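You operate a simulated robot arm through the tools that you are given. There is no shell and no other tool. Be economical: measure what you need, move in short steps, check, and stop when the job is done.

The job below is to be done with a simulated robot arm. You get a single attempt, and the scene is never put back.

Task
Top up the latched bottle with 2 shots of water.
Fine: lay its foil cap in the CLEAN tray meanwhile and press it back on; swing the spout back over the drip tray.

The check looks at the end state, three seconds after you hand in, the way a careful person would. Anything else that was tipped, shoved, dropped, spilled or broken makes it a failure. A push-on lid holds only when it is set on centred and level and pressed home; a screw cap is set on level and turned clockwise until tight.

Robot
A 6-joint arm with a two-finger parallel gripper, fixed in place. Base frame: the origin is at the foot of the arm, x ahead of it, y to its left, z up; the work surface is at about z = 85.5. Readings come in cm, degrees, newtons and seconds.
With the tool pointing down near the work surface it reaches from about 24 to 64 cm from the base axis. Its first joint turns from -66.0 to 66.0 degrees. Payload 2.7 kg.
The tool frame sits at the grasp point between the pads (the TCP): z along the fingers, y along the line on which they close. The tips reach 2.3 cm beyond it. The gripper opens to 9.4 cm. The fingers are 3.8 cm wide and 1 cm thick; the gripper's body (5.4 by 9.6 cm) begins 3.9 cm behind the TCP.
Orientation is told as [roll, pitch, yaw] about the base's x, y, z axes, in that order, counted from this pose: with the fingers straight down and closing along the base's y, the tool's x points along the base's -x, its y along +y and its z along -z.

Tools
- The arm moves only by the tool servo_tool. Its argument "rows" is text: rows parted by semicolons, each of 7 numbers parted by spaces: the turn, a rotation vector about the base's x, y, z in units of 90 degrees (1.0 is 90 degrees), then the shift along the base's x, y, z in units of 500 mm (1.0 is 500 mm), then the gripper command, from -1 (shut) to 1 (fully open), values between in proportion. In form: ax ay az tx ty tz hand; .... A call has 1 to 8 rows; each row is the pose to reach, as a shift and turn from the pose commanded when the call began. A call with a number of a shift or a turn outside -1 to 1 is refused whole. Each row takes 0.2 s and may step no farther than 5 cm and 8.6 degrees from the row before; otherwise, or with a gripper value out of range, the whole call is refused. Where a pose cannot be reached the arm comes as near as it can. A force on the tool above 40 N (or 10 N above the force at the start of the call, whichever is more), or a blocked arm, ends the call early, and 0.2 s more pass. The fingers move at their own pace (about 4.5 cm/s each) and stop on an object; they squeeze with about 28 N. The grip force told is the motor's: it shows also when the fingers shut on nothing. Time passes only in rows, and 0.2 s behind the last, so rows that repeat a pose let the fingers close. The reply holds the time, the measured pose of the TCP, the force on the tool along the base axes, the opening and the grip force, in the units named above and with some noise, with the torque about the TCP (base axes, N m) and any sound that the robot's microphone picked up.
- Cameras (640 x 400 px; columns grow to the right, rows downward): "scene" is fixed at [8.96, -44.01, 141.67]; the picture's right is [0.65, -0.76, 0.00], its down [-0.34, -0.29, -0.90] and it looks along [0.68, 0.58, -0.44] (base axes); focal length 297 px, centre (320, 200). "wrist" rides on the gripper at [8.6, 1.6, -7.4] in the tool frame; the picture's right is [-0.18, 0.98, 0.00], its down [-0.58, -0.11, -0.81] and it looks along [-0.79, -0.15, 0.59] (tool axes); focal length 243 px, centre (320, 200). There is no depth. A picture from a camera that has moved, and an enlarged one, comes with that camera's place and axes in the base frame and with its lens.
- snapshot(camera): a new picture of that camera. No time passes.
- enlarge(camera, box): a new picture of the part [left, top, right, bottom] of that camera's present view, enlarged. No time passes.
- job_done(): hands the job in; it is judged then, once.

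Go step by step. Nothing tells you positions but the pictures and the camera data: compare them with the known pose of the tool, close in by small moves and look again before you grip or let go. The budget is 120 turns and 64 pictures, counting those below and the enlarged ones. Unless the task says otherwise, let go and move clear before handing in, and close with one line.

The tools are called as a command line: name --argument value ..., lists and objects as JSON in quotes. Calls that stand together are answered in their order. servo_tool: Moves the arm, as the interface text tells. Its arguments: {"type":"object","properties":{"rows":{"type":"string"}},"required":["rows"]} The other tools are called the same way: snapshot (camera) takes a picture; enlarge (camera, box) takes an enlarged picture of a part of a camera's view; job_done () hands the job in.

At the start:

```text
clock: 0.0
position: [35.76, -0.66, 128.36]
tool_rot: [-0.2, -0.1, 0.0]
ft_force: [-1.0, 0.6, -0.1]
ft_torque: [0.0, 0.03, 0.0]
gripper_width: 9.4
finger_force: 0.0
```

scene: 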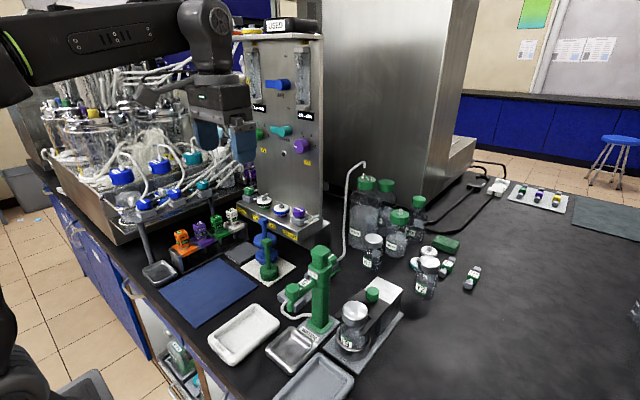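
wrist: 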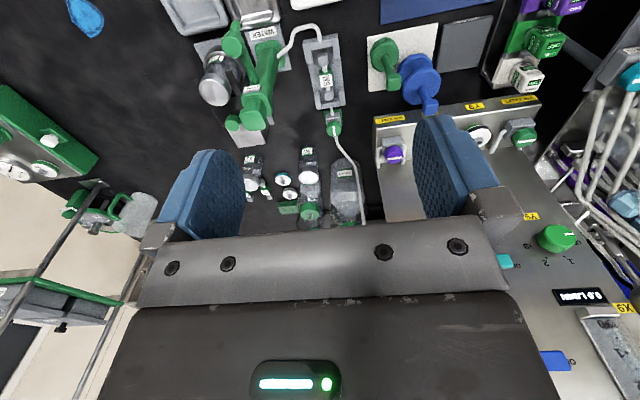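

I see a green dispenser column with a spout and a bottle clamped next to it on a fixture. I'll look closer at this area first.

enlarge --camera "scene" --box '[200, 230, 420, 400]'

enlarge --camera "wrist" --box '[160, 0, 360, 150]'

enlarge --camera "scene" --box '[320, 160, 500, 310]'

```text
2.35 times, centred on (310, 315) of scene
camera zoom: at [8.96, -44.01, 141.67], right [0.65, -0.76, 0.0], down [-0.34, -0.29, -0.9], along [0.68, 0.58, -0.44], focal length 699 px, centre (344, -71)
```

zoom: 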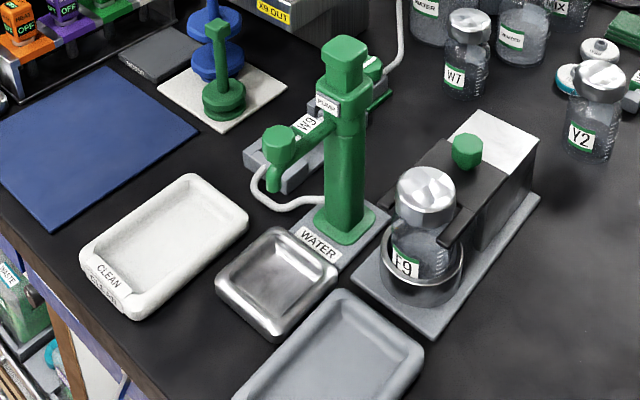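

```text
2.67 times, centred on (260, 75) of wrist
camera zoom: at [27.2, 1.0, 135.75], right [0.18, 0.98, 0.0], down [0.58, -0.11, 0.81], along [0.79, -0.15, -0.59], focal length 647 px, centre (480, 533)
```

zoom: 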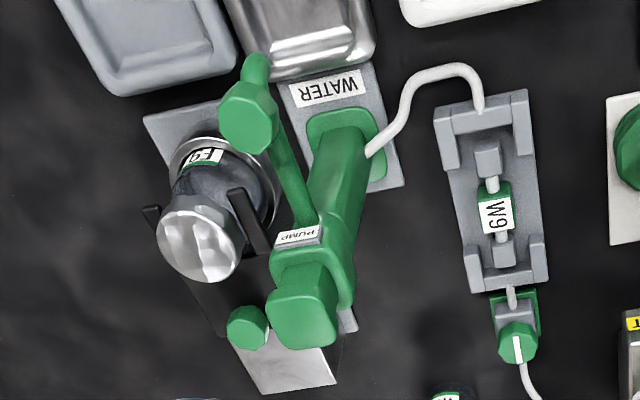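

```text
2.67 times, centred on (410, 235) of scene
camera zoom: at [8.96, -44.01, 141.67], right [0.65, -0.76, 0.0], down [-0.34, -0.29, -0.9], along [0.68, 0.58, -0.44], focal length 792 px, centre (80, 107)
```

zoom: 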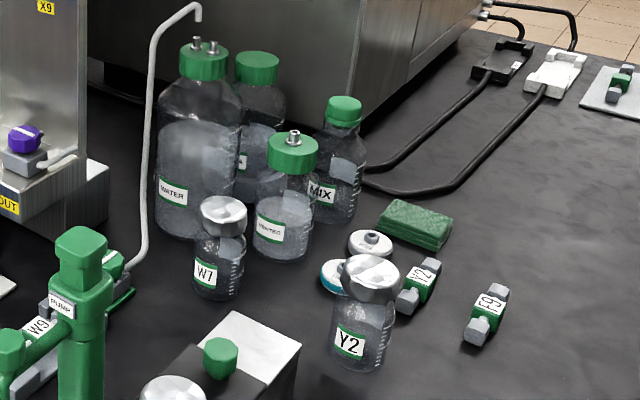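

The cap is near (45, -21, 97), the pump head near (46, -12, 107) and the spout end near (38, -12, 101). I'll move over for a closer view.

servo_tool --rows "0 0 0 -0.007 -0.077 -0.02 1; 0 0 0 -0.014 -0.154 -0.04 1; 0 0 0 -0.021 -0.231 -0.06 1; 0 0 0 -0.028 -0.308 -0.08 1; 0 0 0 -0.036 -0.386 -0.1 1; 0 0 0 -0.036 -0.386 -0.1 1"

snapshot --camera "wrist"

snapshot --camera "scene"

```text
clock: 1.4
position: [33.98, -20.08, 123.2]
tool_rot: [-0.1, -0.1, -0.1]
ft_force: [-0.5, 0.1, 0.7]
ft_torque: [0.02, -0.01, 0.03]
gripper_width: 9.38
finger_force: 0.1
```

```text
58 pictures are left
camera wrist: at [25.33, -18.4, 130.71], right [0.18, 0.98, 0.0], down [0.58, -0.11, 0.81], along [0.79, -0.15, -0.59], focal length 243 px, centre (320, 200)
```

wrist: 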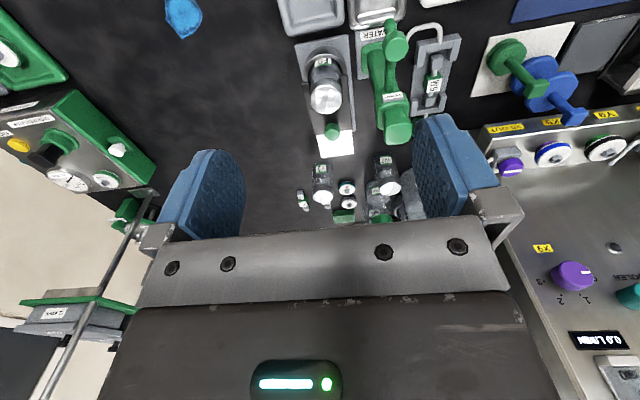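

```text
57 pictures are left
```

scene: 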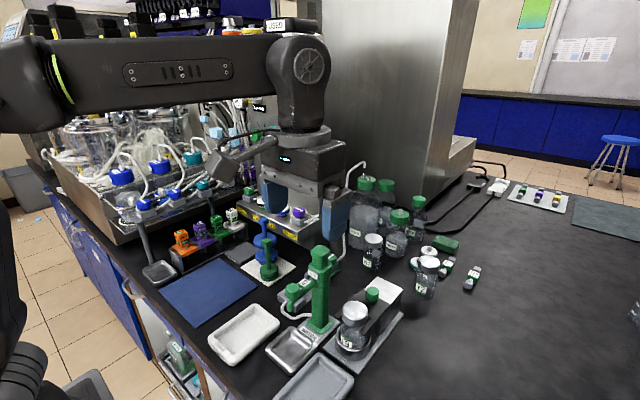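

enlarge --camera "wrist" --box '[270, 0, 470, 170]'

```text
2.35 times, centred on (370, 85) of wrist
camera zoom: at [25.33, -18.4, 130.71], right [0.18, 0.98, 0.0], down [0.58, -0.11, 0.81], along [0.79, -0.15, -0.59], focal length 571 px, centre (202, 471)
```

zoom: 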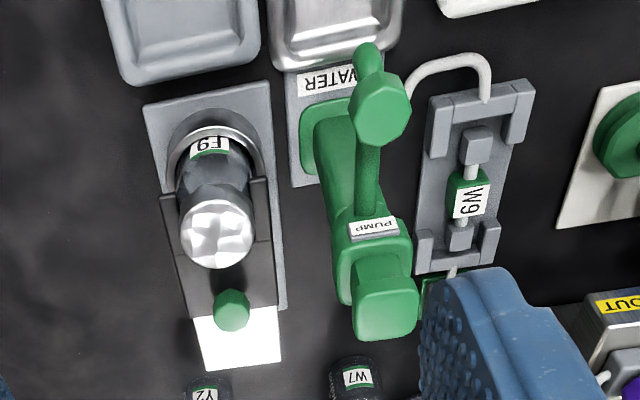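

enlarge --camera "scene" --box '[310, 270, 410, 370]'

enlarge --camera "scene" --box '[200, 240, 350, 390]'

```text
4.00 times, centred on (360, 320) of scene
camera zoom: at [8.95, -44.01, 141.67], right [0.65, -0.76, 0.0], down [-0.34, -0.29, -0.9], along [0.68, 0.58, -0.44], focal length 1189 px, centre (160, -280)
```

zoom: 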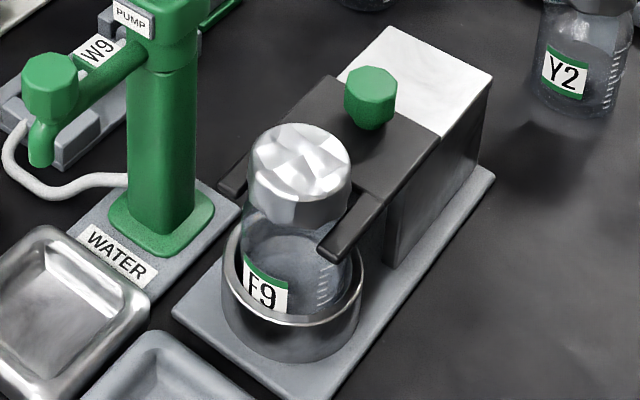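

```text
2.67 times, centred on (275, 315) of scene
camera zoom: at [8.95, -44.01, 141.67], right [0.65, -0.76, 0.0], down [-0.34, -0.29, -0.9], along [0.68, 0.58, -0.44], focal length 792 px, centre (440, -107)
```

zoom: 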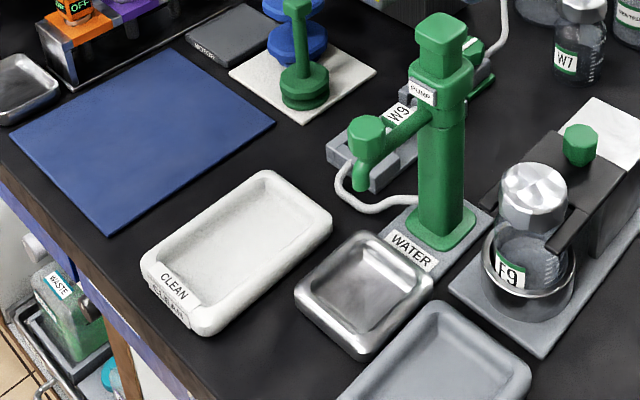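

Triangulated: cap centre about (46.3, -21.2), its top at z≈96.3 and the fork's top at z≈93.1. I'll turn the gripper 90° so that the fingers close along x, clear of the pump and fork, and move above the cap.

servo_tool --rows "0 0 0.09 0.03 -0.003 -0.02 1; 0 0 0.18 0.06 -0.006 -0.04 1; 0 0 0.27 0.09 -0.009 -0.06 1; 0 0 0.36 0.12 -0.012 -0.08 1; 0 0 0.45 0.15 -0.015 -0.1 1; 0 0 0.54 0.18 -0.018 -0.12 1; 0 0 0.63 0.21 -0.02 -0.14 1; 0 0 0.72 0.246 -0.022 -0.16 1"

servo_tool --rows "0 0 0.09 0 0 -0.02 1; 0 0 0.18 0 0 -0.04 0.7; 0 0 0.28 0 0 -0.06 0.7; 0 0 0.28 0 0 -0.06 0.7"

snapshot --camera "wrist"

enlarge --camera "scene" --box '[250, 180, 450, 380]'

```text
clock: 3.2
position: [46.25, -21.01, 115.33]
tool_rot: [-0.2, -0.1, 64.9]
ft_force: [-0.5, -0.5, 0.0]
ft_torque: [-0.05, -0.02, 0.02]
gripper_width: 9.38
finger_force: 0.0
```

```text
refused: row 3 steps farther than a row can; nothing moved
```

```text
53 pictures are left
camera wrist: at [41.19, -28.16, 122.72], right [-0.81, 0.58, 0.0], down [0.34, 0.48, 0.81], along [0.47, 0.66, -0.59], focal length 243 px, centre (320, 200)
```

wrist: 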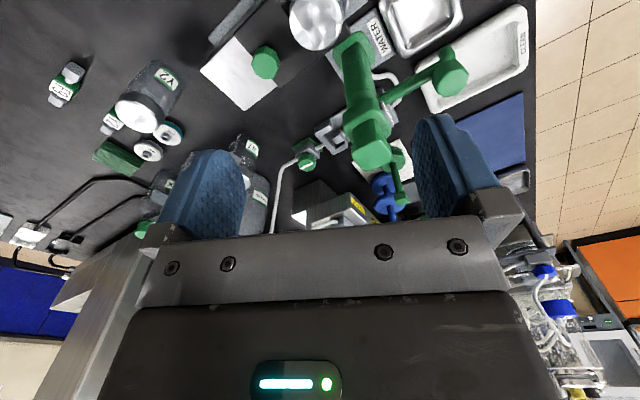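

```text
2.00 times, centred on (350, 280) of scene
camera zoom: at [8.95, -44.01, 141.67], right [0.65, -0.76, 0.0], down [-0.34, -0.29, -0.9], along [0.68, 0.58, -0.44], focal length 594 px, centre (260, 40)
```

zoom: 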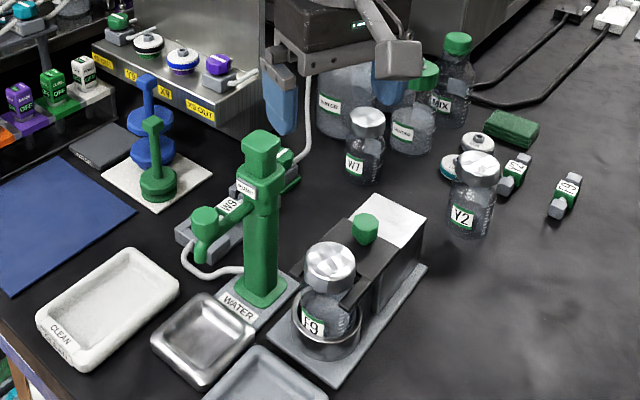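

servo_tool --rows "0 0 0.093 0 -0.001 -0.05 0.6; 0 0 0.186 0 -0.002 -0.1 0.6; 0 0 0.279 0.002 -0.004 -0.15 0.6; 0 0 0.279 0.002 -0.004 -0.2 0.6; 0 0 0.279 0.002 -0.004 -0.24 0.6; 0 0 0.279 0.002 -0.004 -0.24 0.6"

snapshot --camera "wrist"

enlarge --camera "scene" --box '[290, 240, 410, 360]'

```text
clock: 4.6
position: [46.44, -21.43, 103.26]
tool_rot: [0.0, -0.1, 89.9]
ft_force: [0.3, 0.0, -0.1]
ft_torque: [-0.01, 0.02, 0.0]
gripper_width: 7.5
finger_force: 0.1
```

```text
51 pictures are left
camera wrist: at [44.84, -29.91, 110.67], right [-0.98, 0.19, 0.0], down [0.11, 0.58, 0.81], along [0.15, 0.79, -0.59], focal length 243 px, centre (320, 200)
```

wrist: 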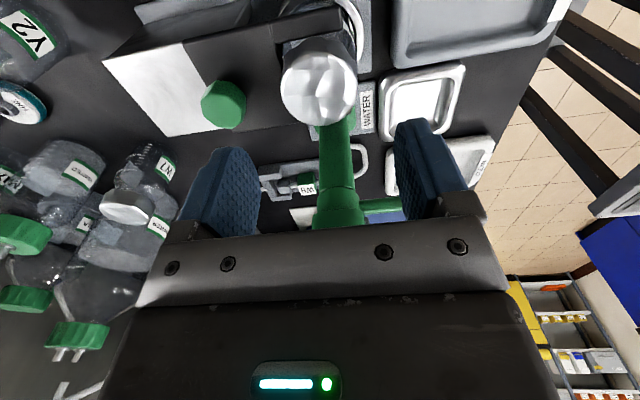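

```text
3.33 times, centred on (350, 300) of scene
camera zoom: at [8.96, -44.01, 141.67], right [0.65, -0.76, 0.0], down [-0.34, -0.29, -0.9], along [0.68, 0.58, -0.44], focal length 990 px, centre (220, -133)
```

zoom: 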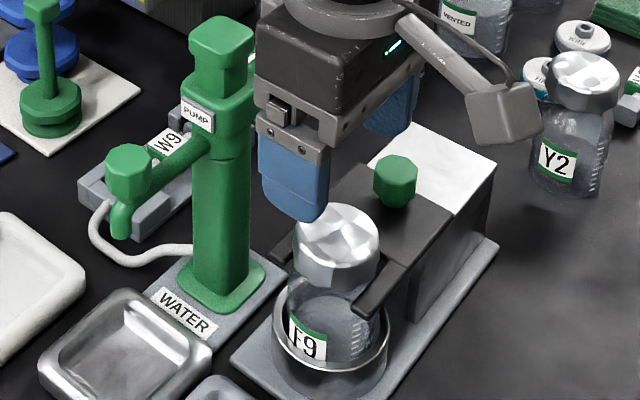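

servo_tool --rows "0 0 0 0.001 0 0 0.43; 0 0 0 0.001 0 0 0.43; 0 0 0 0.001 0.001 -0.05 0.43; 0 0 0 0.001 0.001 -0.1 0.43; 0 0 0 0.001 0.001 -0.13 0.43; 0 0 0 0.001 0.001 -0.146 0.43; 0 0 0 0.001 0.001 -0.146 0.43"

enlarge --camera "scene" --box '[290, 240, 410, 360]'

snapshot --camera "wrist"

```text
clock: 6.2
position: [46.51, -21.18, 95.98]
tool_rot: [-0.1, -0.1, 89.8]
ft_force: [-0.8, -0.8, -0.8]
ft_torque: [0.0, 0.01, -0.01]
gripper_width: 6.72
finger_force: 0.1
```

```text
3.33 times, centred on (350, 300) of scene
camera zoom: at [8.96, -44.01, 141.67], right [0.65, -0.76, 0.0], down [-0.34, -0.29, -0.9], along [0.68, 0.58, -0.44], focal length 990 px, centre (220, -133)
```

zoom: 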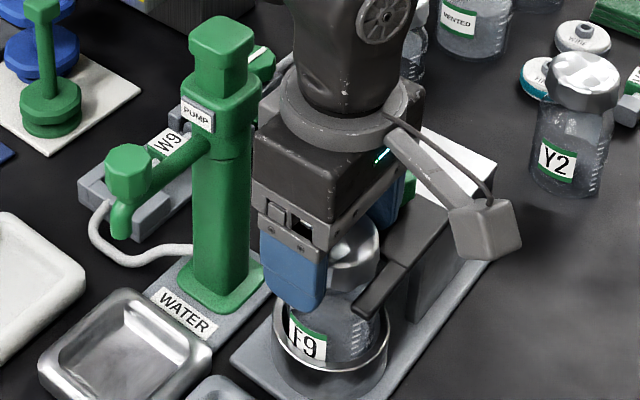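

```text
48 pictures are left
camera wrist: at [44.85, -29.88, 103.42], right [-0.98, 0.19, 0.0], down [0.11, 0.58, 0.81], along [0.15, 0.79, -0.59], focal length 243 px, centre (320, 200)
```

wrist: 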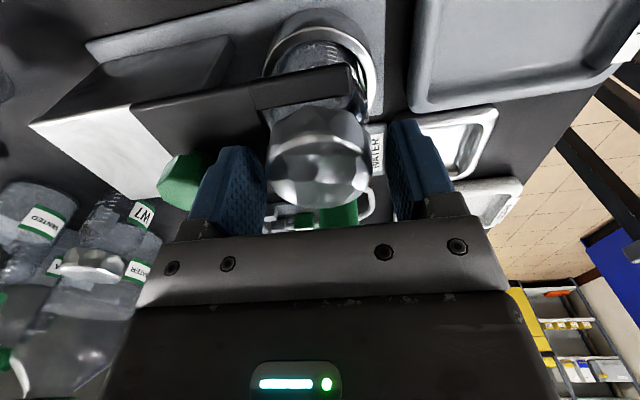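

Cap sits between the fingers, so I'll close and note the width.

servo_tool --rows "0 0 0 0 0 0 0.1; 0 0 0 0 0 0 -0.1; 0 0 0 0 0 0 -0.3; 0 0 0 0 0 0 -0.5; 0 0 0 0 0 0 -0.5"

```text
clock: 7.4
position: [46.59, -21.39, 96.03]
tool_rot: [-0.2, -0.1, 89.9]
ft_force: [-0.8, 0.0, -1.8]
ft_torque: [-0.04, 0.02, -0.01]
gripper_width: 5.06
finger_force: 27.8
```

Gripped, width 5.06 cm. Now I'll lift slowly, straight up.

servo_tool --rows "0 0 0 0 0 0.01 -0.5; 0 0 0 0 0 0.02 -0.5; 0 0 0 0 0 0.03 -0.5; 0 0 0 0 0 0.05 -0.5; 0 0 0 0 0 0.08 -0.5; 0 0 0 0 0 0.12 -0.5; 0 0 0 0 0 0.2 -0.5; 0 0 0 0 0 0.2 -0.5"

enlarge --camera "scene" --box '[290, 200, 410, 360]'

snapshot --camera "wrist"

```text
clock: 9.2
position: [46.45, -21.16, 106.12]
tool_rot: [-0.1, -0.1, 89.9]
ft_force: [-0.4, -0.2, -0.1]
ft_torque: [-0.06, 0.02, 0.06]
gripper_width: 5.07
finger_force: 27.4
heard: snap
```

```text
2.50 times, centred on (350, 280) of scene
camera zoom: at [8.96, -44.01, 141.67], right [0.65, -0.76, 0.0], down [-0.34, -0.29, -0.9], along [0.68, 0.58, -0.44], focal length 743 px, centre (245, 0)
```

zoom: 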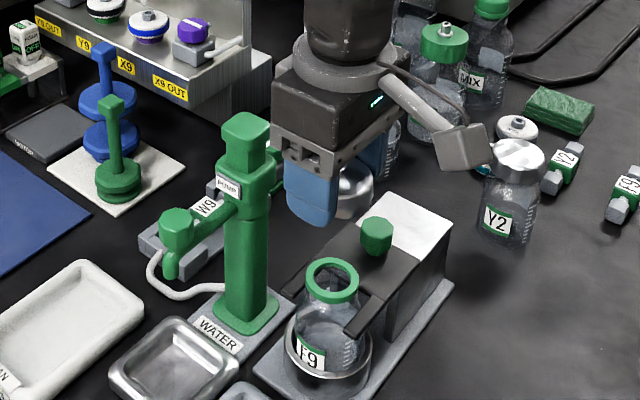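

```text
46 pictures are left
camera wrist: at [44.83, -29.81, 113.48], right [-0.98, 0.19, 0.0], down [0.11, 0.58, 0.81], along [0.15, 0.79, -0.59], focal length 243 px, centre (320, 200)
```

wrist: 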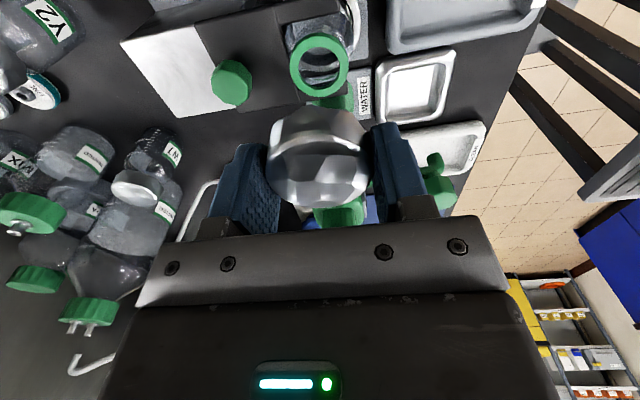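

The cap came off with a snap. I'll carry it high over the pump to above the CLEAN tray and look.

servo_tool --rows "0 0 0 0 0 0.08 -0.5; 0 0 0 0 0 0.15 -0.5; 0 0 0 -0.054 0.075 0.15 -0.5; 0 0 0 -0.108 0.15 0.15 -0.5; 0 0 0 -0.162 0.226 0.15 -0.5; 0 0 0 -0.216 0.302 0.15 -0.5; 0 0 0 -0.269 0.377 0.15 -0.5; 0 0 0 -0.269 0.377 0.15 -0.5"

snapshot --camera "wrist"

enlarge --camera "scene" --box '[180, 200, 380, 400]'

```text
clock: 11.0
position: [33.1, -2.17, 113.52]
tool_rot: [-0.1, -0.1, 90.0]
ft_force: [0.2, 0.3, -0.4]
ft_torque: [0.0, 0.0, 0.01]
gripper_width: 5.06
finger_force: 27.9
```

```text
45 pictures are left
camera wrist: at [31.4, -10.86, 120.92], right [-0.98, 0.19, 0.0], down [0.11, 0.58, 0.81], along [0.15, 0.79, -0.59], focal length 243 px, centre (320, 200)
```

wrist: 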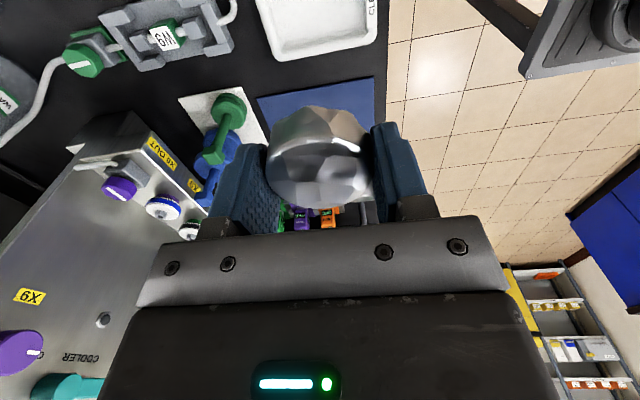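

```text
2.00 times, centred on (280, 300) of scene
camera zoom: at [8.95, -44.01, 141.67], right [0.65, -0.76, 0.0], down [-0.34, -0.29, -0.9], along [0.68, 0.58, -0.44], focal length 594 px, centre (400, 0)
```

zoom: 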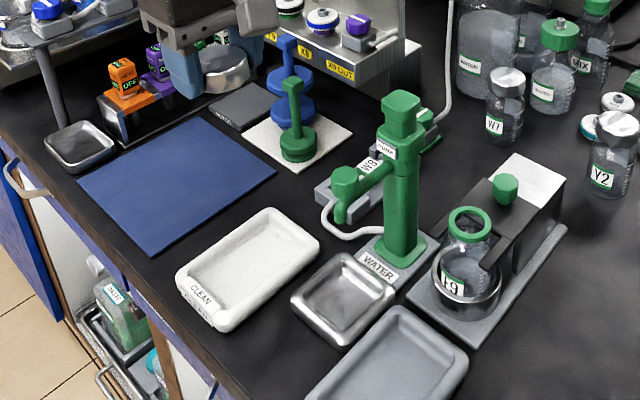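

servo_tool --rows "0 0 0 0 0.004 -0.09 -0.5; 0 0 0 0 0.005 -0.18 -0.5; 0 0 0 0 0.005 -0.27 -0.5; 0 0 0 0 0.005 -0.36 -0.5; 0 0 0 0 0.005 -0.42 -0.5; 0 0 0 0 0.005 -0.44 -0.5; 0 0 0 0 0.005 -0.44 -0.5"

enlarge --camera "scene" --box '[180, 220, 330, 370]'

snapshot --camera "wrist"

```text
clock: 12.6
position: [33.11, -2.24, 91.51]
tool_rot: [-0.1, -0.2, 89.8]
ft_force: [0.1, 0.0, -0.8]
ft_torque: [-0.04, 0.0, -0.01]
gripper_width: 5.09
finger_force: 28.1
```

```text
2.67 times, centred on (255, 295) of scene
camera zoom: at [8.96, -44.01, 141.67], right [0.65, -0.76, 0.0], down [-0.34, -0.29, -0.9], along [0.68, 0.58, -0.44], focal length 792 px, centre (493, -53)
```

zoom: 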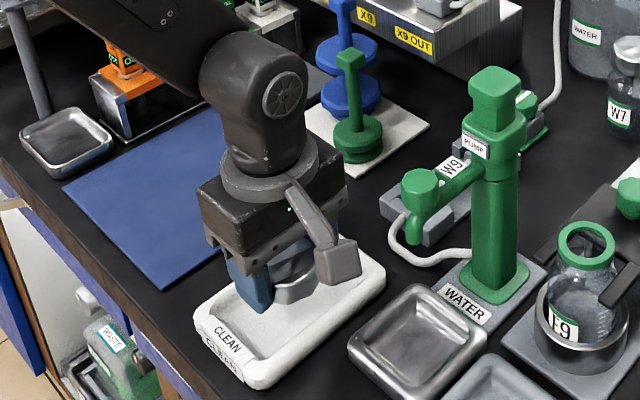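

```text
42 pictures are left
camera wrist: at [31.4, -10.74, 98.95], right [-0.98, 0.19, 0.0], down [0.11, 0.58, 0.81], along [0.15, 0.79, -0.59], focal length 243 px, centre (320, 200)
```

wrist: 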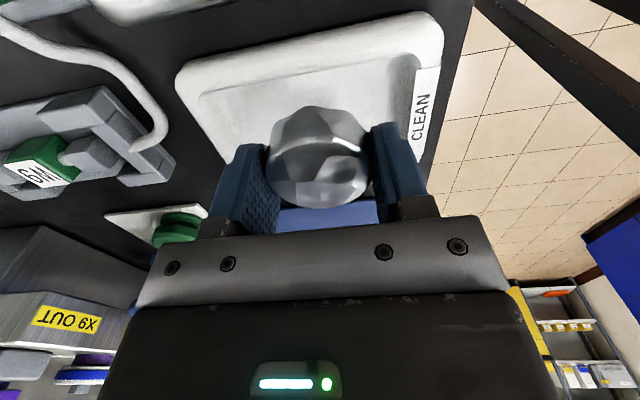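

servo_tool --rows "0 0 0 0.002 0 -0.016 -0.5; 0 0 0 0.002 0 -0.03 -0.5; 0 0 0 0.002 0 -0.036 -0.5; 0 0 0 0.002 0 -0.042 -0.5; 0 0 0 0.002 0 -0.042 -0.5"

enlarge --camera "scene" --box '[210, 280, 300, 370]'

```text
clock: 13.8
position: [33.17, -2.11, 89.34]
tool_rot: [0.0, -0.1, 90.0]
ft_force: [-0.4, -0.2, -0.2]
ft_torque: [-0.01, 0.04, -0.01]
gripper_width: 5.09
finger_force: 28.0
```

```text
4.44 times, centred on (255, 325) of scene
camera zoom: at [8.96, -44.01, 141.67], right [0.65, -0.76, 0.0], down [-0.34, -0.29, -0.9], along [0.68, 0.58, -0.44], focal length 1321 px, centre (609, -356)
```

zoom: 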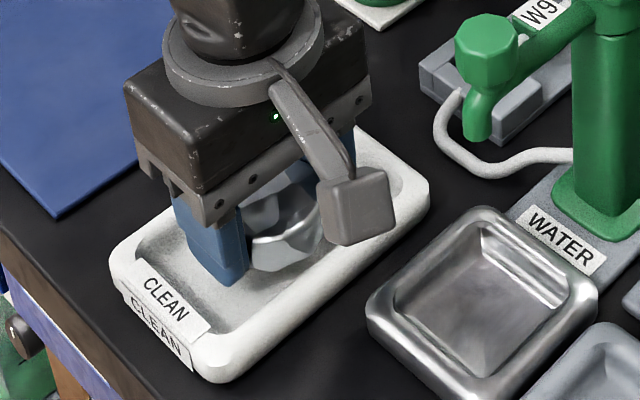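

servo_tool --rows "0 0 0 0 0 -0.003 -0.5; 0 0 0 0 0 -0.006 -0.5; 0 0 0 0 0 -0.006 -0.5"

servo_tool --rows "0 0 0 0 0 -0.002 -0.5; 0 0 0 0 0 -0.004 -0.5; 0 0 0 0 0 -0.004 -0.5"

```text
clock: 14.6
position: [33.15, -2.23, 89.11]
tool_rot: [-0.1, -0.1, 89.9]
ft_force: [-0.7, 0.4, 0.1]
ft_torque: [0.03, -0.01, -0.01]
gripper_width: 5.07
finger_force: 27.9
```

```text
clock: 15.4
position: [33.18, -2.21, 88.84]
tool_rot: [-0.2, -0.1, 89.9]
ft_force: [0.3, 0.0, 0.5]
ft_torque: [-0.01, -0.02, 0.04]
gripper_width: 5.05
finger_force: 28.4
```

servo_tool --rows "0 0 0 0 0 -0.002 -0.5; 0 0 0 0 0 -0.004 -0.5; 0 0 0 0 0 -0.004 -0.5"

enlarge --camera "scene" --box '[225, 295, 275, 345]'

```text
clock: 16.2
position: [33.14, -2.08, 88.68]
tool_rot: [-0.1, 0.0, 89.9]
ft_force: [-0.6, 0.5, 0.5]
ft_torque: [0.0, 0.01, 0.02]
gripper_width: 5.08
finger_force: 27.8
```

```text
8.00 times, centred on (250, 320) of scene
camera zoom: at [8.96, -44.01, 141.67], right [0.65, -0.76, 0.0], down [-0.34, -0.29, -0.9], along [0.68, 0.58, -0.44], focal length 2377 px, centre (880, -760)
```

zoom: 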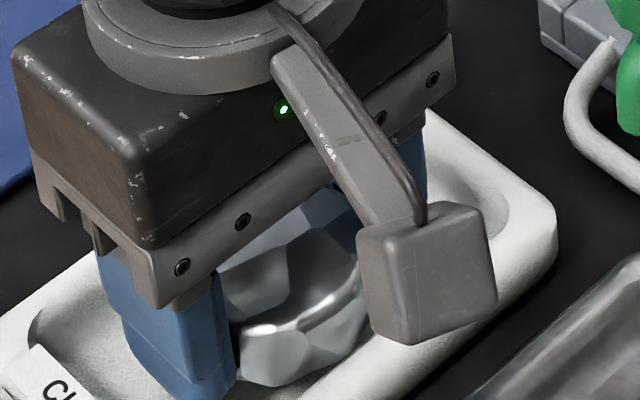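

servo_tool --rows "0 0 0 0 0 -0.002 -0.5; 0 0 0 0 0 -0.004 -0.5; 0 0 0 0 0 -0.004 -0.5"

servo_tool --rows "0 0 0 0 0 -0.002 -0.5; 0 0 0 0 0 -0.003 -0.5; 0 0 0 0 0 -0.003 -0.5"

```text
clock: 17.0
position: [33.17, -2.19, 88.59]
tool_rot: [-0.1, -0.1, 90.0]
ft_force: [-0.1, -0.9, 1.2]
ft_torque: [-0.04, -0.02, 0.0]
gripper_width: 5.08
finger_force: 27.7
```

```text
clock: 17.8
position: [33.21, -2.14, 88.49]
tool_rot: [-0.1, -0.1, 89.9]
ft_force: [0.3, 2.5, 0.1]
ft_torque: [0.0, 0.0, 0.0]
gripper_width: 5.06
finger_force: 28.0
```

servo_tool --rows "0 0 0 0 0 -0.003 -0.5; 0 0 0 0 0 -0.003 -0.5; 0 0 0 0 0 -0.003 -0.5"

servo_tool --rows "0 0 0 0 0 -0.003 -0.5; 0 0 0 0 0 -0.003 -0.5; 0 0 0 0 0 -0.003 -0.5"

```text
clock: 18.6
position: [33.09, -2.02, 88.2]
tool_rot: [0.0, -0.1, 89.8]
ft_force: [0.7, 2.4, -1.3]
ft_torque: [0.0, -0.03, 0.01]
gripper_width: 5.06
finger_force: 28.3
```

```text
clock: 19.4
position: [33.23, -2.1, 88.12]
tool_rot: [-0.1, -0.2, 89.8]
ft_force: [0.6, 2.3, 0.2]
ft_torque: [-0.01, -0.02, 0.03]
gripper_width: 5.1
finger_force: 27.9
```

servo_tool --rows "0 0 0 0 0 0.008 -0.5; 0 0 0 0 0.008 0.008 -0.5; 0 0 0 0 0.008 0.008 -0.5"

snapshot --camera "wrist"

```text
clock: 20.2
position: [33.13, -1.67, 88.53]
tool_rot: [0.0, -0.2, 90.0]
ft_force: [0.2, 0.1, 0.4]
ft_torque: [-0.03, 0.03, -0.01]
gripper_width: 5.09
finger_force: 27.7
```

```text
39 pictures are left
camera wrist: at [31.52, -10.36, 95.92], right [-0.98, 0.19, 0.0], down [0.11, 0.58, 0.81], along [0.15, 0.79, -0.59], focal length 243 px, centre (320, 200)
```

wrist: 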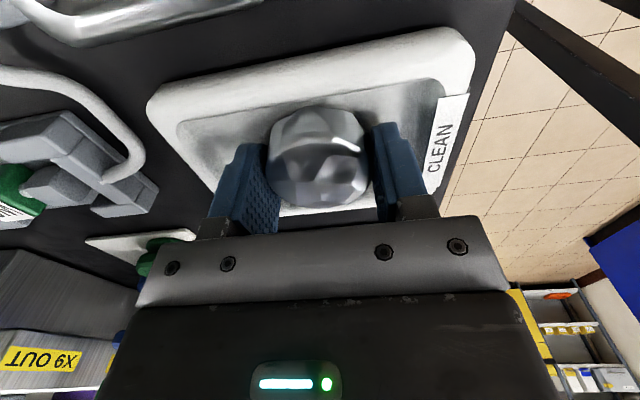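

servo_tool --rows "0 0 0 0 0.002 -0.004 -0.5; 0 0 0 0 0.002 -0.006 -0.5; 0 0 0 0 0.002 -0.006 -0.5"

servo_tool --rows "0 0 0 0 0 -0.003 -0.5; 0 0 0 0 0 -0.004 -0.5; 0 0 0 0 0 -0.004 -0.5"

```text
clock: 21.0
position: [33.19, -1.71, 88.13]
tool_rot: [-0.1, -0.2, 89.9]
ft_force: [-0.3, -0.3, 0.2]
ft_torque: [-0.02, 0.0, -0.01]
gripper_width: 5.07
finger_force: 28.3
```

```text
clock: 21.8
position: [33.09, -1.63, 88.03]
tool_rot: [-0.1, -0.1, 89.9]
ft_force: [-2.6, 0.9, 9.9]
ft_torque: [-0.16, 0.37, -0.07]
gripper_width: 5.06
finger_force: 27.6
```

Contact with the tray floor. I'll ease up 1 mm and open.

servo_tool --rows "0 0 0 0 0 0.002 -0.5; 0 0 0 0 0 0.002 0.1; 0 0 0 0 0 0.002 0.3; 0 0 0 0 0 0.002 0.36; 0 0 0 0 0 0.002 0.36; 0 0 0 0 0 0.06 0.36; 0 0 0 0 0 0.14 0.36; 0 0 0 0 0 0.22 0.36"

snapshot --camera "wrist"

enlarge --camera "scene" --box '[190, 260, 310, 370]'

```text
clock: 23.6
position: [33.13, -1.69, 98.9]
tool_rot: [-0.1, -0.2, 90.0]
ft_force: [0.2, -1.1, 0.2]
ft_torque: [0.01, 0.01, -0.01]
gripper_width: 6.4
finger_force: 0.0
```

```text
38 pictures are left
camera wrist: at [31.53, -10.25, 106.39], right [-0.98, 0.19, 0.0], down [0.11, 0.58, 0.81], along [0.15, 0.79, -0.59], focal length 243 px, centre (320, 200)
```

wrist: 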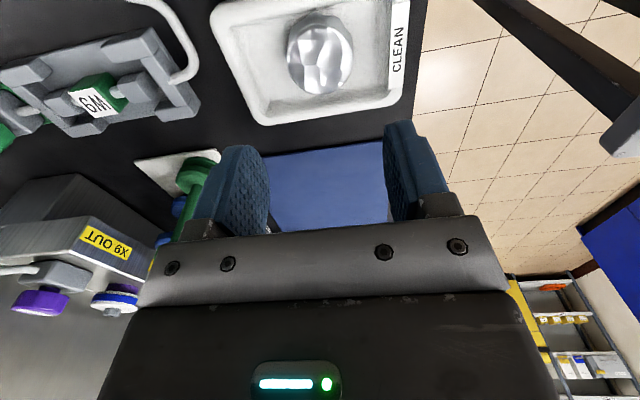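

```text
3.64 times, centred on (250, 315) of scene
camera zoom: at [8.96, -44.01, 141.67], right [0.65, -0.76, 0.0], down [-0.34, -0.29, -0.9], along [0.68, 0.58, -0.44], focal length 1081 px, centre (574, -218)
```

zoom: 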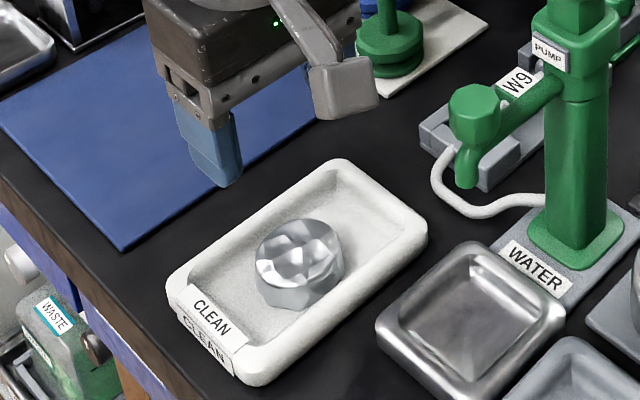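

Cap lies flat in the CLEAN tray. Next I'll rotate back to yaw 0 and go above the spout end to measure it.

servo_tool --rows "0 0 0 0 0 0.05 0.36; 0 0 -0.085 0 0 0.1 0.36; 0 0 -0.17 0 0 0.14 0.36; 0 0 -0.255 0.01 -0.03 0.18 0.36; 0 0 -0.34 0.02 -0.06 0.22 0.36; 0 0 -0.425 0.03 -0.09 0.22 0.36; 0 0 -0.51 0.04 -0.12 0.22 0.36; 0 0 -0.595 0.05 -0.15 0.22 0.36"

servo_tool --rows "0 0 -0.085 0 -0.01 0 0.36; 0 0 -0.17 0.01 -0.02 0 0.2; 0 0 -0.255 0.02 -0.03 0 0; 0 0 -0.34 0.035 -0.05 0 0; 0 0 -0.405 0.05 -0.056 0 0; 0 0 -0.405 0.05 -0.056 -0.05 0; 0 0 -0.405 0.05 -0.056 -0.05 0"

snapshot --camera "wrist"

enlarge --camera "scene" --box '[250, 220, 370, 340]'

```text
clock: 25.4
position: [35.57, -9.1, 109.99]
tool_rot: [-0.1, 0.0, 36.3]
ft_force: [0.0, 0.2, -0.8]
ft_torque: [-0.03, -0.01, 0.01]
gripper_width: 6.38
finger_force: 0.2
```

```text
clock: 27.0
position: [38.22, -11.84, 107.61]
tool_rot: [-0.2, -0.2, -0.2]
ft_force: [-0.5, 0.1, 1.3]
ft_torque: [-0.01, 0.01, -0.01]
gripper_width: 4.71
finger_force: 0.1
```

```text
36 pictures are left
camera wrist: at [29.51, -10.19, 114.94], right [0.19, 0.98, 0.0], down [0.58, -0.11, 0.81], along [0.79, -0.15, -0.59], focal length 243 px, centre (320, 200)
```

wrist: 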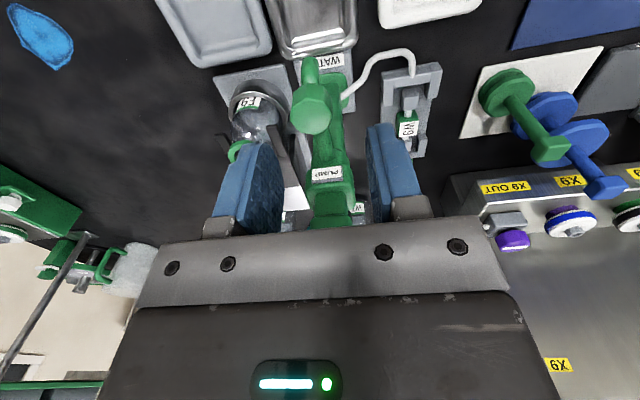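

```text
3.33 times, centred on (310, 280) of scene
camera zoom: at [8.96, -44.01, 141.67], right [0.65, -0.76, 0.0], down [-0.34, -0.29, -0.9], along [0.68, 0.58, -0.44], focal length 990 px, centre (353, -67)
```

zoom: 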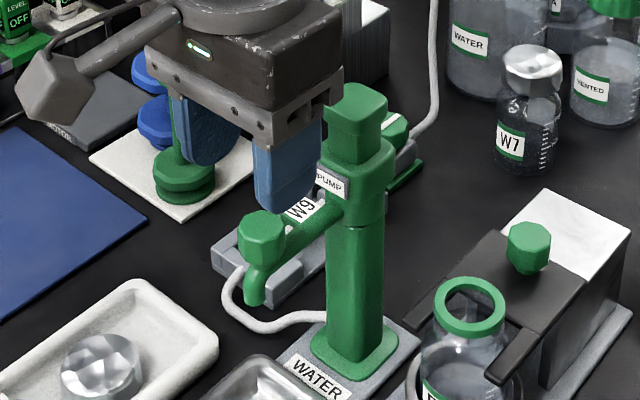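

servo_tool --rows "0 0 0 0.003 -0.01 -0.05 0; 0 0 0 0.003 -0.01 -0.1 0; 0 0 0 0.003 -0.01 -0.14 0; 0 0 0 0.003 -0.01 -0.14 0"

snapshot --camera "wrist"

enlarge --camera "scene" --box '[250, 220, 370, 340]'

```text
clock: 28.0
position: [38.27, -12.59, 100.29]
tool_rot: [-0.1, -0.2, 0.0]
ft_force: [-0.2, -0.3, -0.1]
ft_torque: [0.0, -0.01, 0.01]
gripper_width: 4.69
finger_force: 0.0
```

```text
34 pictures are left
camera wrist: at [29.68, -10.79, 107.85], right [0.19, 0.98, 0.0], down [0.58, -0.11, 0.81], along [0.79, -0.15, -0.59], focal length 243 px, centre (320, 200)
```

wrist: 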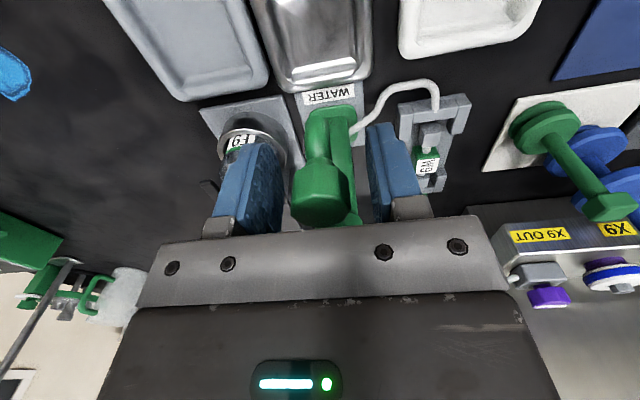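

```text
3.33 times, centred on (310, 280) of scene
camera zoom: at [8.96, -44.01, 141.67], right [0.65, -0.76, 0.0], down [-0.34, -0.29, -0.9], along [0.68, 0.58, -0.44], focal length 990 px, centre (353, -67)
```

zoom: 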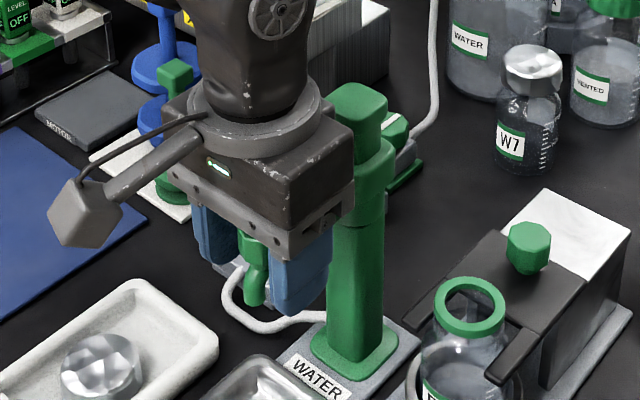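

Knob is between the fingers. I'll close to a loose cage (3.0 cm) and start the arc about the column, watching the forces.

servo_tool --rows "0 0 0 0 0 0 -0.36; 0 0 0 0 0 0 -0.36; 0 0 0 0 0 0 -0.36; 0 0 0.0833 0.0014 -0.0217 0 -0.36; 0 0 0.1667 0.0057 -0.043 0 -0.36; 0 0 0.25 0.0126 -0.0635 0 -0.36; 0 0 0.3333 0.0222 -0.083 0 -0.36; 0 0 0.3333 0.0222 -0.083 0 -0.36"

snapshot --camera "wrist"

enlarge --camera "scene" --box '[250, 220, 370, 340]'

```text
clock: 29.8
position: [39.41, -16.47, 100.49]
tool_rot: [-0.1, -0.1, 29.8]
ft_force: [0.2, 0.2, 0.3]
ft_torque: [-0.01, 0.02, 0.0]
gripper_width: 3.01
finger_force: 0.1
```

```text
32 pictures are left
camera wrist: at [31.11, -19.45, 107.91], right [-0.33, 0.94, 0.0], down [0.56, 0.2, 0.81], along [0.76, 0.27, -0.59], focal length 243 px, centre (320, 200)
```

wrist: 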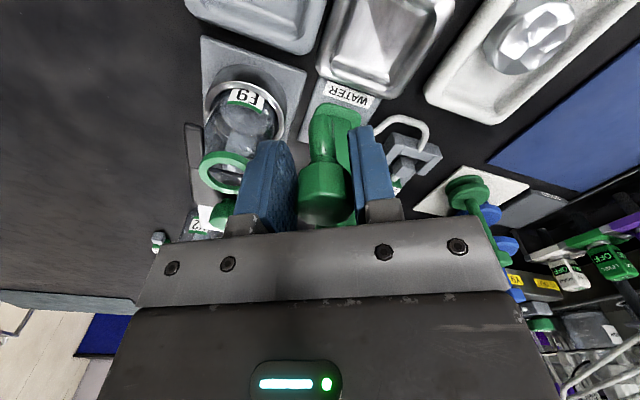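

```text
3.33 times, centred on (310, 280) of scene
camera zoom: at [8.96, -44.01, 141.67], right [0.65, -0.76, 0.0], down [-0.34, -0.29, -0.9], along [0.68, 0.58, -0.44], focal length 990 px, centre (353, -67)
```

zoom: 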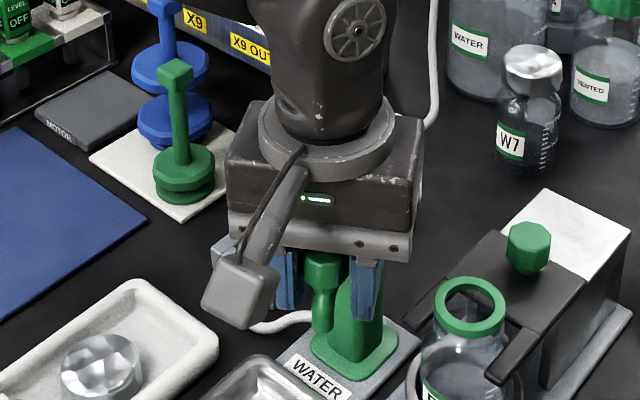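

servo_tool --rows "0 0 0.0833 0.0121 -0.0181 0 -0.36; 0 0 0.1667 0.0264 -0.0344 0 -0.36; 0 0 0.25 0.0427 -0.0487 0 -0.36; 0 0 0.3333 0.0608 -0.0608 0 -0.36; 0 0 0.4167 0.0803 -0.0704 0 -0.36; 0 0 0.5 0.1008 -0.0774 0 -0.36; 0 0 0.5 0.1008 -0.0774 0 -0.36"

snapshot --camera "wrist"

enlarge --camera "scene" --box '[270, 230, 390, 350]'

```text
clock: 31.4
position: [44.47, -20.5, 100.56]
tool_rot: [0.0, -0.2, 75.0]
ft_force: [0.3, 0.0, -0.4]
ft_torque: [0.0, 0.0, -0.01]
gripper_width: 3.0
finger_force: 0.1
```

```text
30 pictures are left
camera wrist: at [40.61, -28.41, 107.93], right [-0.9, 0.43, 0.0], down [0.25, 0.53, 0.81], along [0.35, 0.73, -0.59], focal length 243 px, centre (320, 200)
```

wrist: 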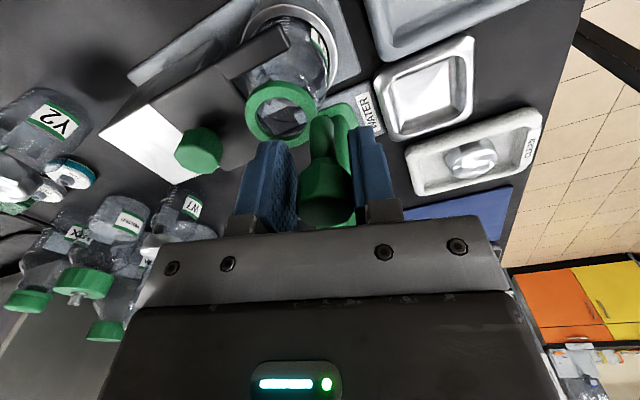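

```text
3.33 times, centred on (330, 290) of scene
camera zoom: at [8.96, -44.01, 141.67], right [0.65, -0.76, 0.0], down [-0.34, -0.29, -0.9], along [0.68, 0.58, -0.44], focal length 990 px, centre (287, -100)
```

zoom: 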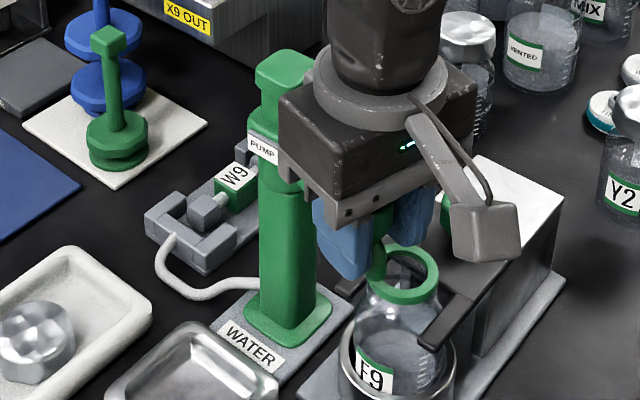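

servo_tool --rows "0 0 0.0833 0.0213 -0.0042 0 -0.36; 0 0 0.1667 0.043 -0.0056 0 -0.36; 0 0 0.1667 0.043 -0.0056 0 -0.36"

snapshot --camera "wrist"

enlarge --camera "scene" --box '[310, 260, 390, 340]'

```text
clock: 32.2
position: [46.62, -20.83, 100.35]
tool_rot: [-0.1, 0.0, 90.0]
ft_force: [0.6, 0.0, 0.0]
ft_torque: [-0.02, 0.0, 0.01]
gripper_width: 3.01
finger_force: 0.0
```

```text
28 pictures are left
camera wrist: at [44.99, -29.35, 107.85], right [-0.98, 0.18, 0.0], down [0.11, 0.58, 0.81], along [0.15, 0.79, -0.59], focal length 243 px, centre (320, 200)
```

wrist: 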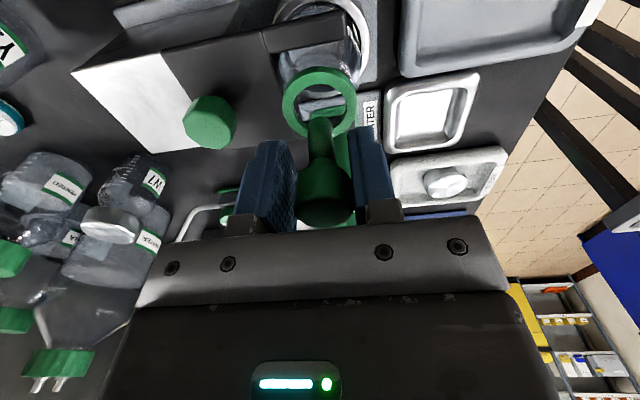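

```text
5.00 times, centred on (350, 300) of scene
camera zoom: at [8.96, -44.01, 141.67], right [0.65, -0.76, 0.0], down [-0.34, -0.29, -0.9], along [0.68, 0.58, -0.44], focal length 1486 px, centre (170, -300)
```

zoom: 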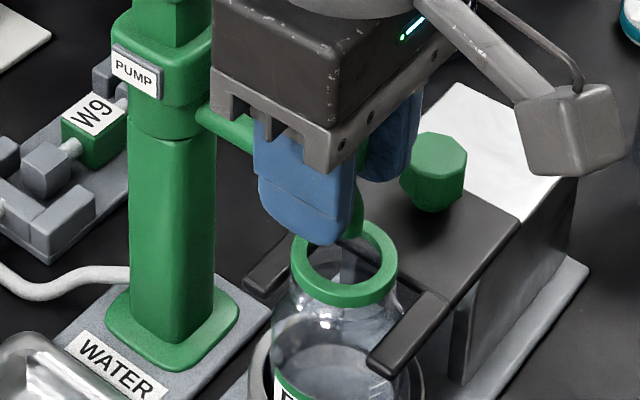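

The nozzle is over the mouth, aligned within a couple of mm. I'll open, rise, close the fingers and go above the pump head.

servo_tool --rows "0 0 0 0 0 0 0.1; 0 0 0 0 0 0 0.1; 0 0 0 0 0 0 0.1; 0 0 0 0 0 0.07 0.1; 0 0 0 0 0 0.15 0.1; 0 0 0 0 0.08 0.23 -0.5; 0 0 0 0 0.17 0.24 -1; 0 0 0 0 0.17 0.24 -1"

servo_tool --rows "0 0 0 0 0 0 -1; 0 0 0 0 0 0 -1; 0 0 0 0 0 0 -1"

snapshot --camera "wrist"

enlarge --camera "scene" --box '[280, 210, 400, 330]'

```text
refused: row 6 steps farther than a row can; nothing moved
```

```text
clock: 33.0
position: [46.44, -20.71, 100.43]
tool_rot: [0.0, -0.1, 90.0]
ft_force: [-11.3, 0.5, 1.3]
ft_torque: [0.29, -0.22, 0.27]
gripper_width: 2.57
finger_force: 45.6
```

```text
26 pictures are left
camera wrist: at [44.91, -29.36, 107.84], right [-0.98, 0.19, 0.0], down [0.11, 0.58, 0.81], along [0.15, 0.79, -0.59], focal length 243 px, centre (320, 200)
```

wrist: 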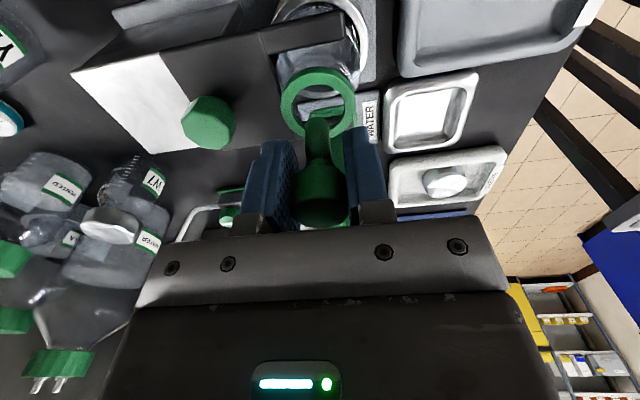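

```text
3.33 times, centred on (340, 270) of scene
camera zoom: at [8.92, -44.01, 141.68], right [0.65, -0.76, 0.0], down [-0.34, -0.29, -0.9], along [0.68, 0.58, -0.44], focal length 990 px, centre (253, -33)
```

zoom: 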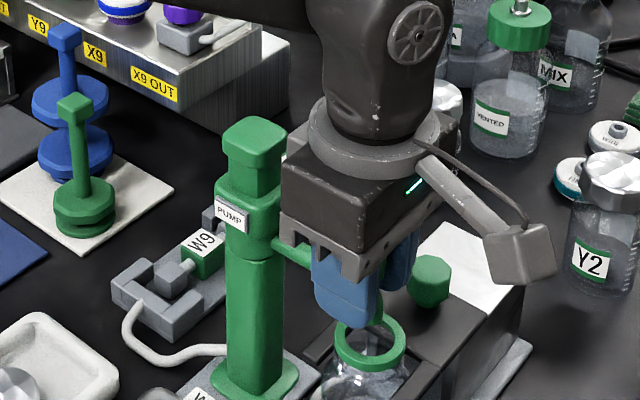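

The first call was refused, so the second merely clamped the spout knob without harm. I'll reopen and rise in allowed steps.

servo_tool --rows "0 0 0 0 0 0 0.1; 0 0 0 0 0 0 0.1; 0 0 0 0 0 0 0.1; 0 0 0 0 0 0.07 0.1; 0 0 0 0 0 0.14 0.1; 0 0 0 0 0 0.22 0.1; 0 0 0 0 0 0.24 0.1"

snapshot --camera "wrist"

```text
clock: 34.6
position: [46.64, -20.77, 112.5]
tool_rot: [0.0, 0.0, 89.9]
ft_force: [0.3, 0.0, 0.8]
ft_torque: [0.0, 0.01, -0.04]
gripper_width: 5.18
finger_force: 0.1
```

```text
24 pictures are left
camera wrist: at [44.96, -29.34, 119.9], right [-0.98, 0.19, 0.0], down [0.11, 0.58, 0.81], along [0.15, 0.79, -0.59], focal length 243 px, centre (320, 200)
```

wrist: 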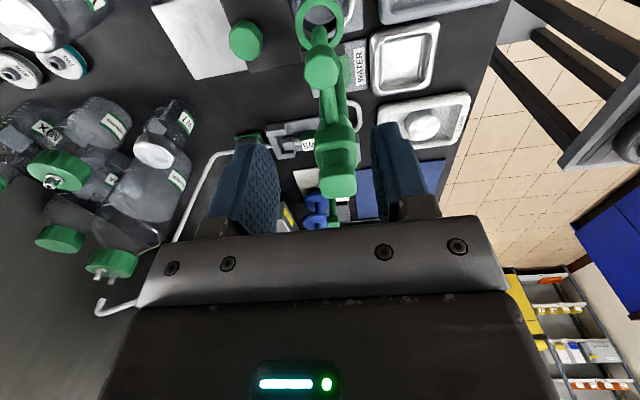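

servo_tool --rows "0 0 0 0 0.09 0 -0.5; 0 0 0 -0.003 0.172 0 -1; 0 0 0 -0.003 0.172 0 -1; 0 0 0 -0.003 0.172 0 -1; 0 0 0 -0.003 0.172 -0.05 -1; 0 0 0 -0.003 0.172 -0.08 -1; 0 0 0 -0.003 0.172 -0.08 -1"

enlarge --camera "scene" --box '[280, 200, 400, 320]'

```text
clock: 36.2
position: [46.47, -12.18, 108.36]
tool_rot: [-0.2, -0.1, 89.9]
ft_force: [0.3, 0.9, 2.0]
ft_torque: [-0.01, 0.01, -0.04]
gripper_width: 0.0
finger_force: 27.7
```

```text
3.33 times, centred on (340, 260) of scene
camera zoom: at [8.95, -44.01, 141.67], right [0.65, -0.76, 0.0], down [-0.34, -0.29, -0.9], along [0.68, 0.58, -0.44], focal length 990 px, centre (253, 0)
```

zoom: 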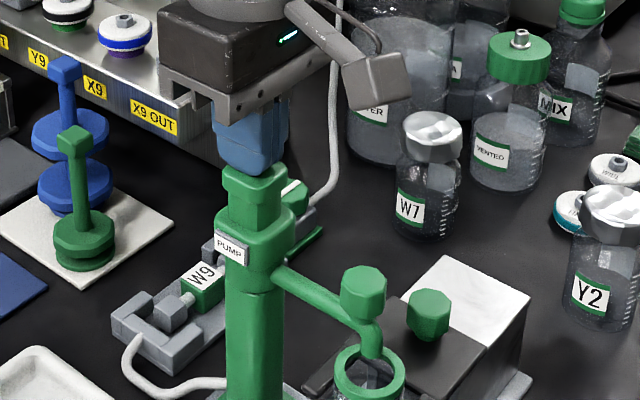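

Fingers sit just above the head and the nozzle is over the mouth. First press, slowly.

servo_tool --rows "0 0 0 0 0 -0.01 -1; 0 0 0 0 0 -0.02 -1; 0 0 0 0 0 -0.026 -1; 0 0 0 0 0 -0.032 -1; 0 0 0 0 0 -0.032 -1"

```text
clock: 37.4
position: [46.4, -12.15, 106.93]
tool_rot: [-0.1, -0.1, 89.9]
ft_force: [-0.3, 1.4, 5.0]
ft_torque: [-0.01, 0.01, 0.01]
gripper_width: 0.01
finger_force: 28.0
```

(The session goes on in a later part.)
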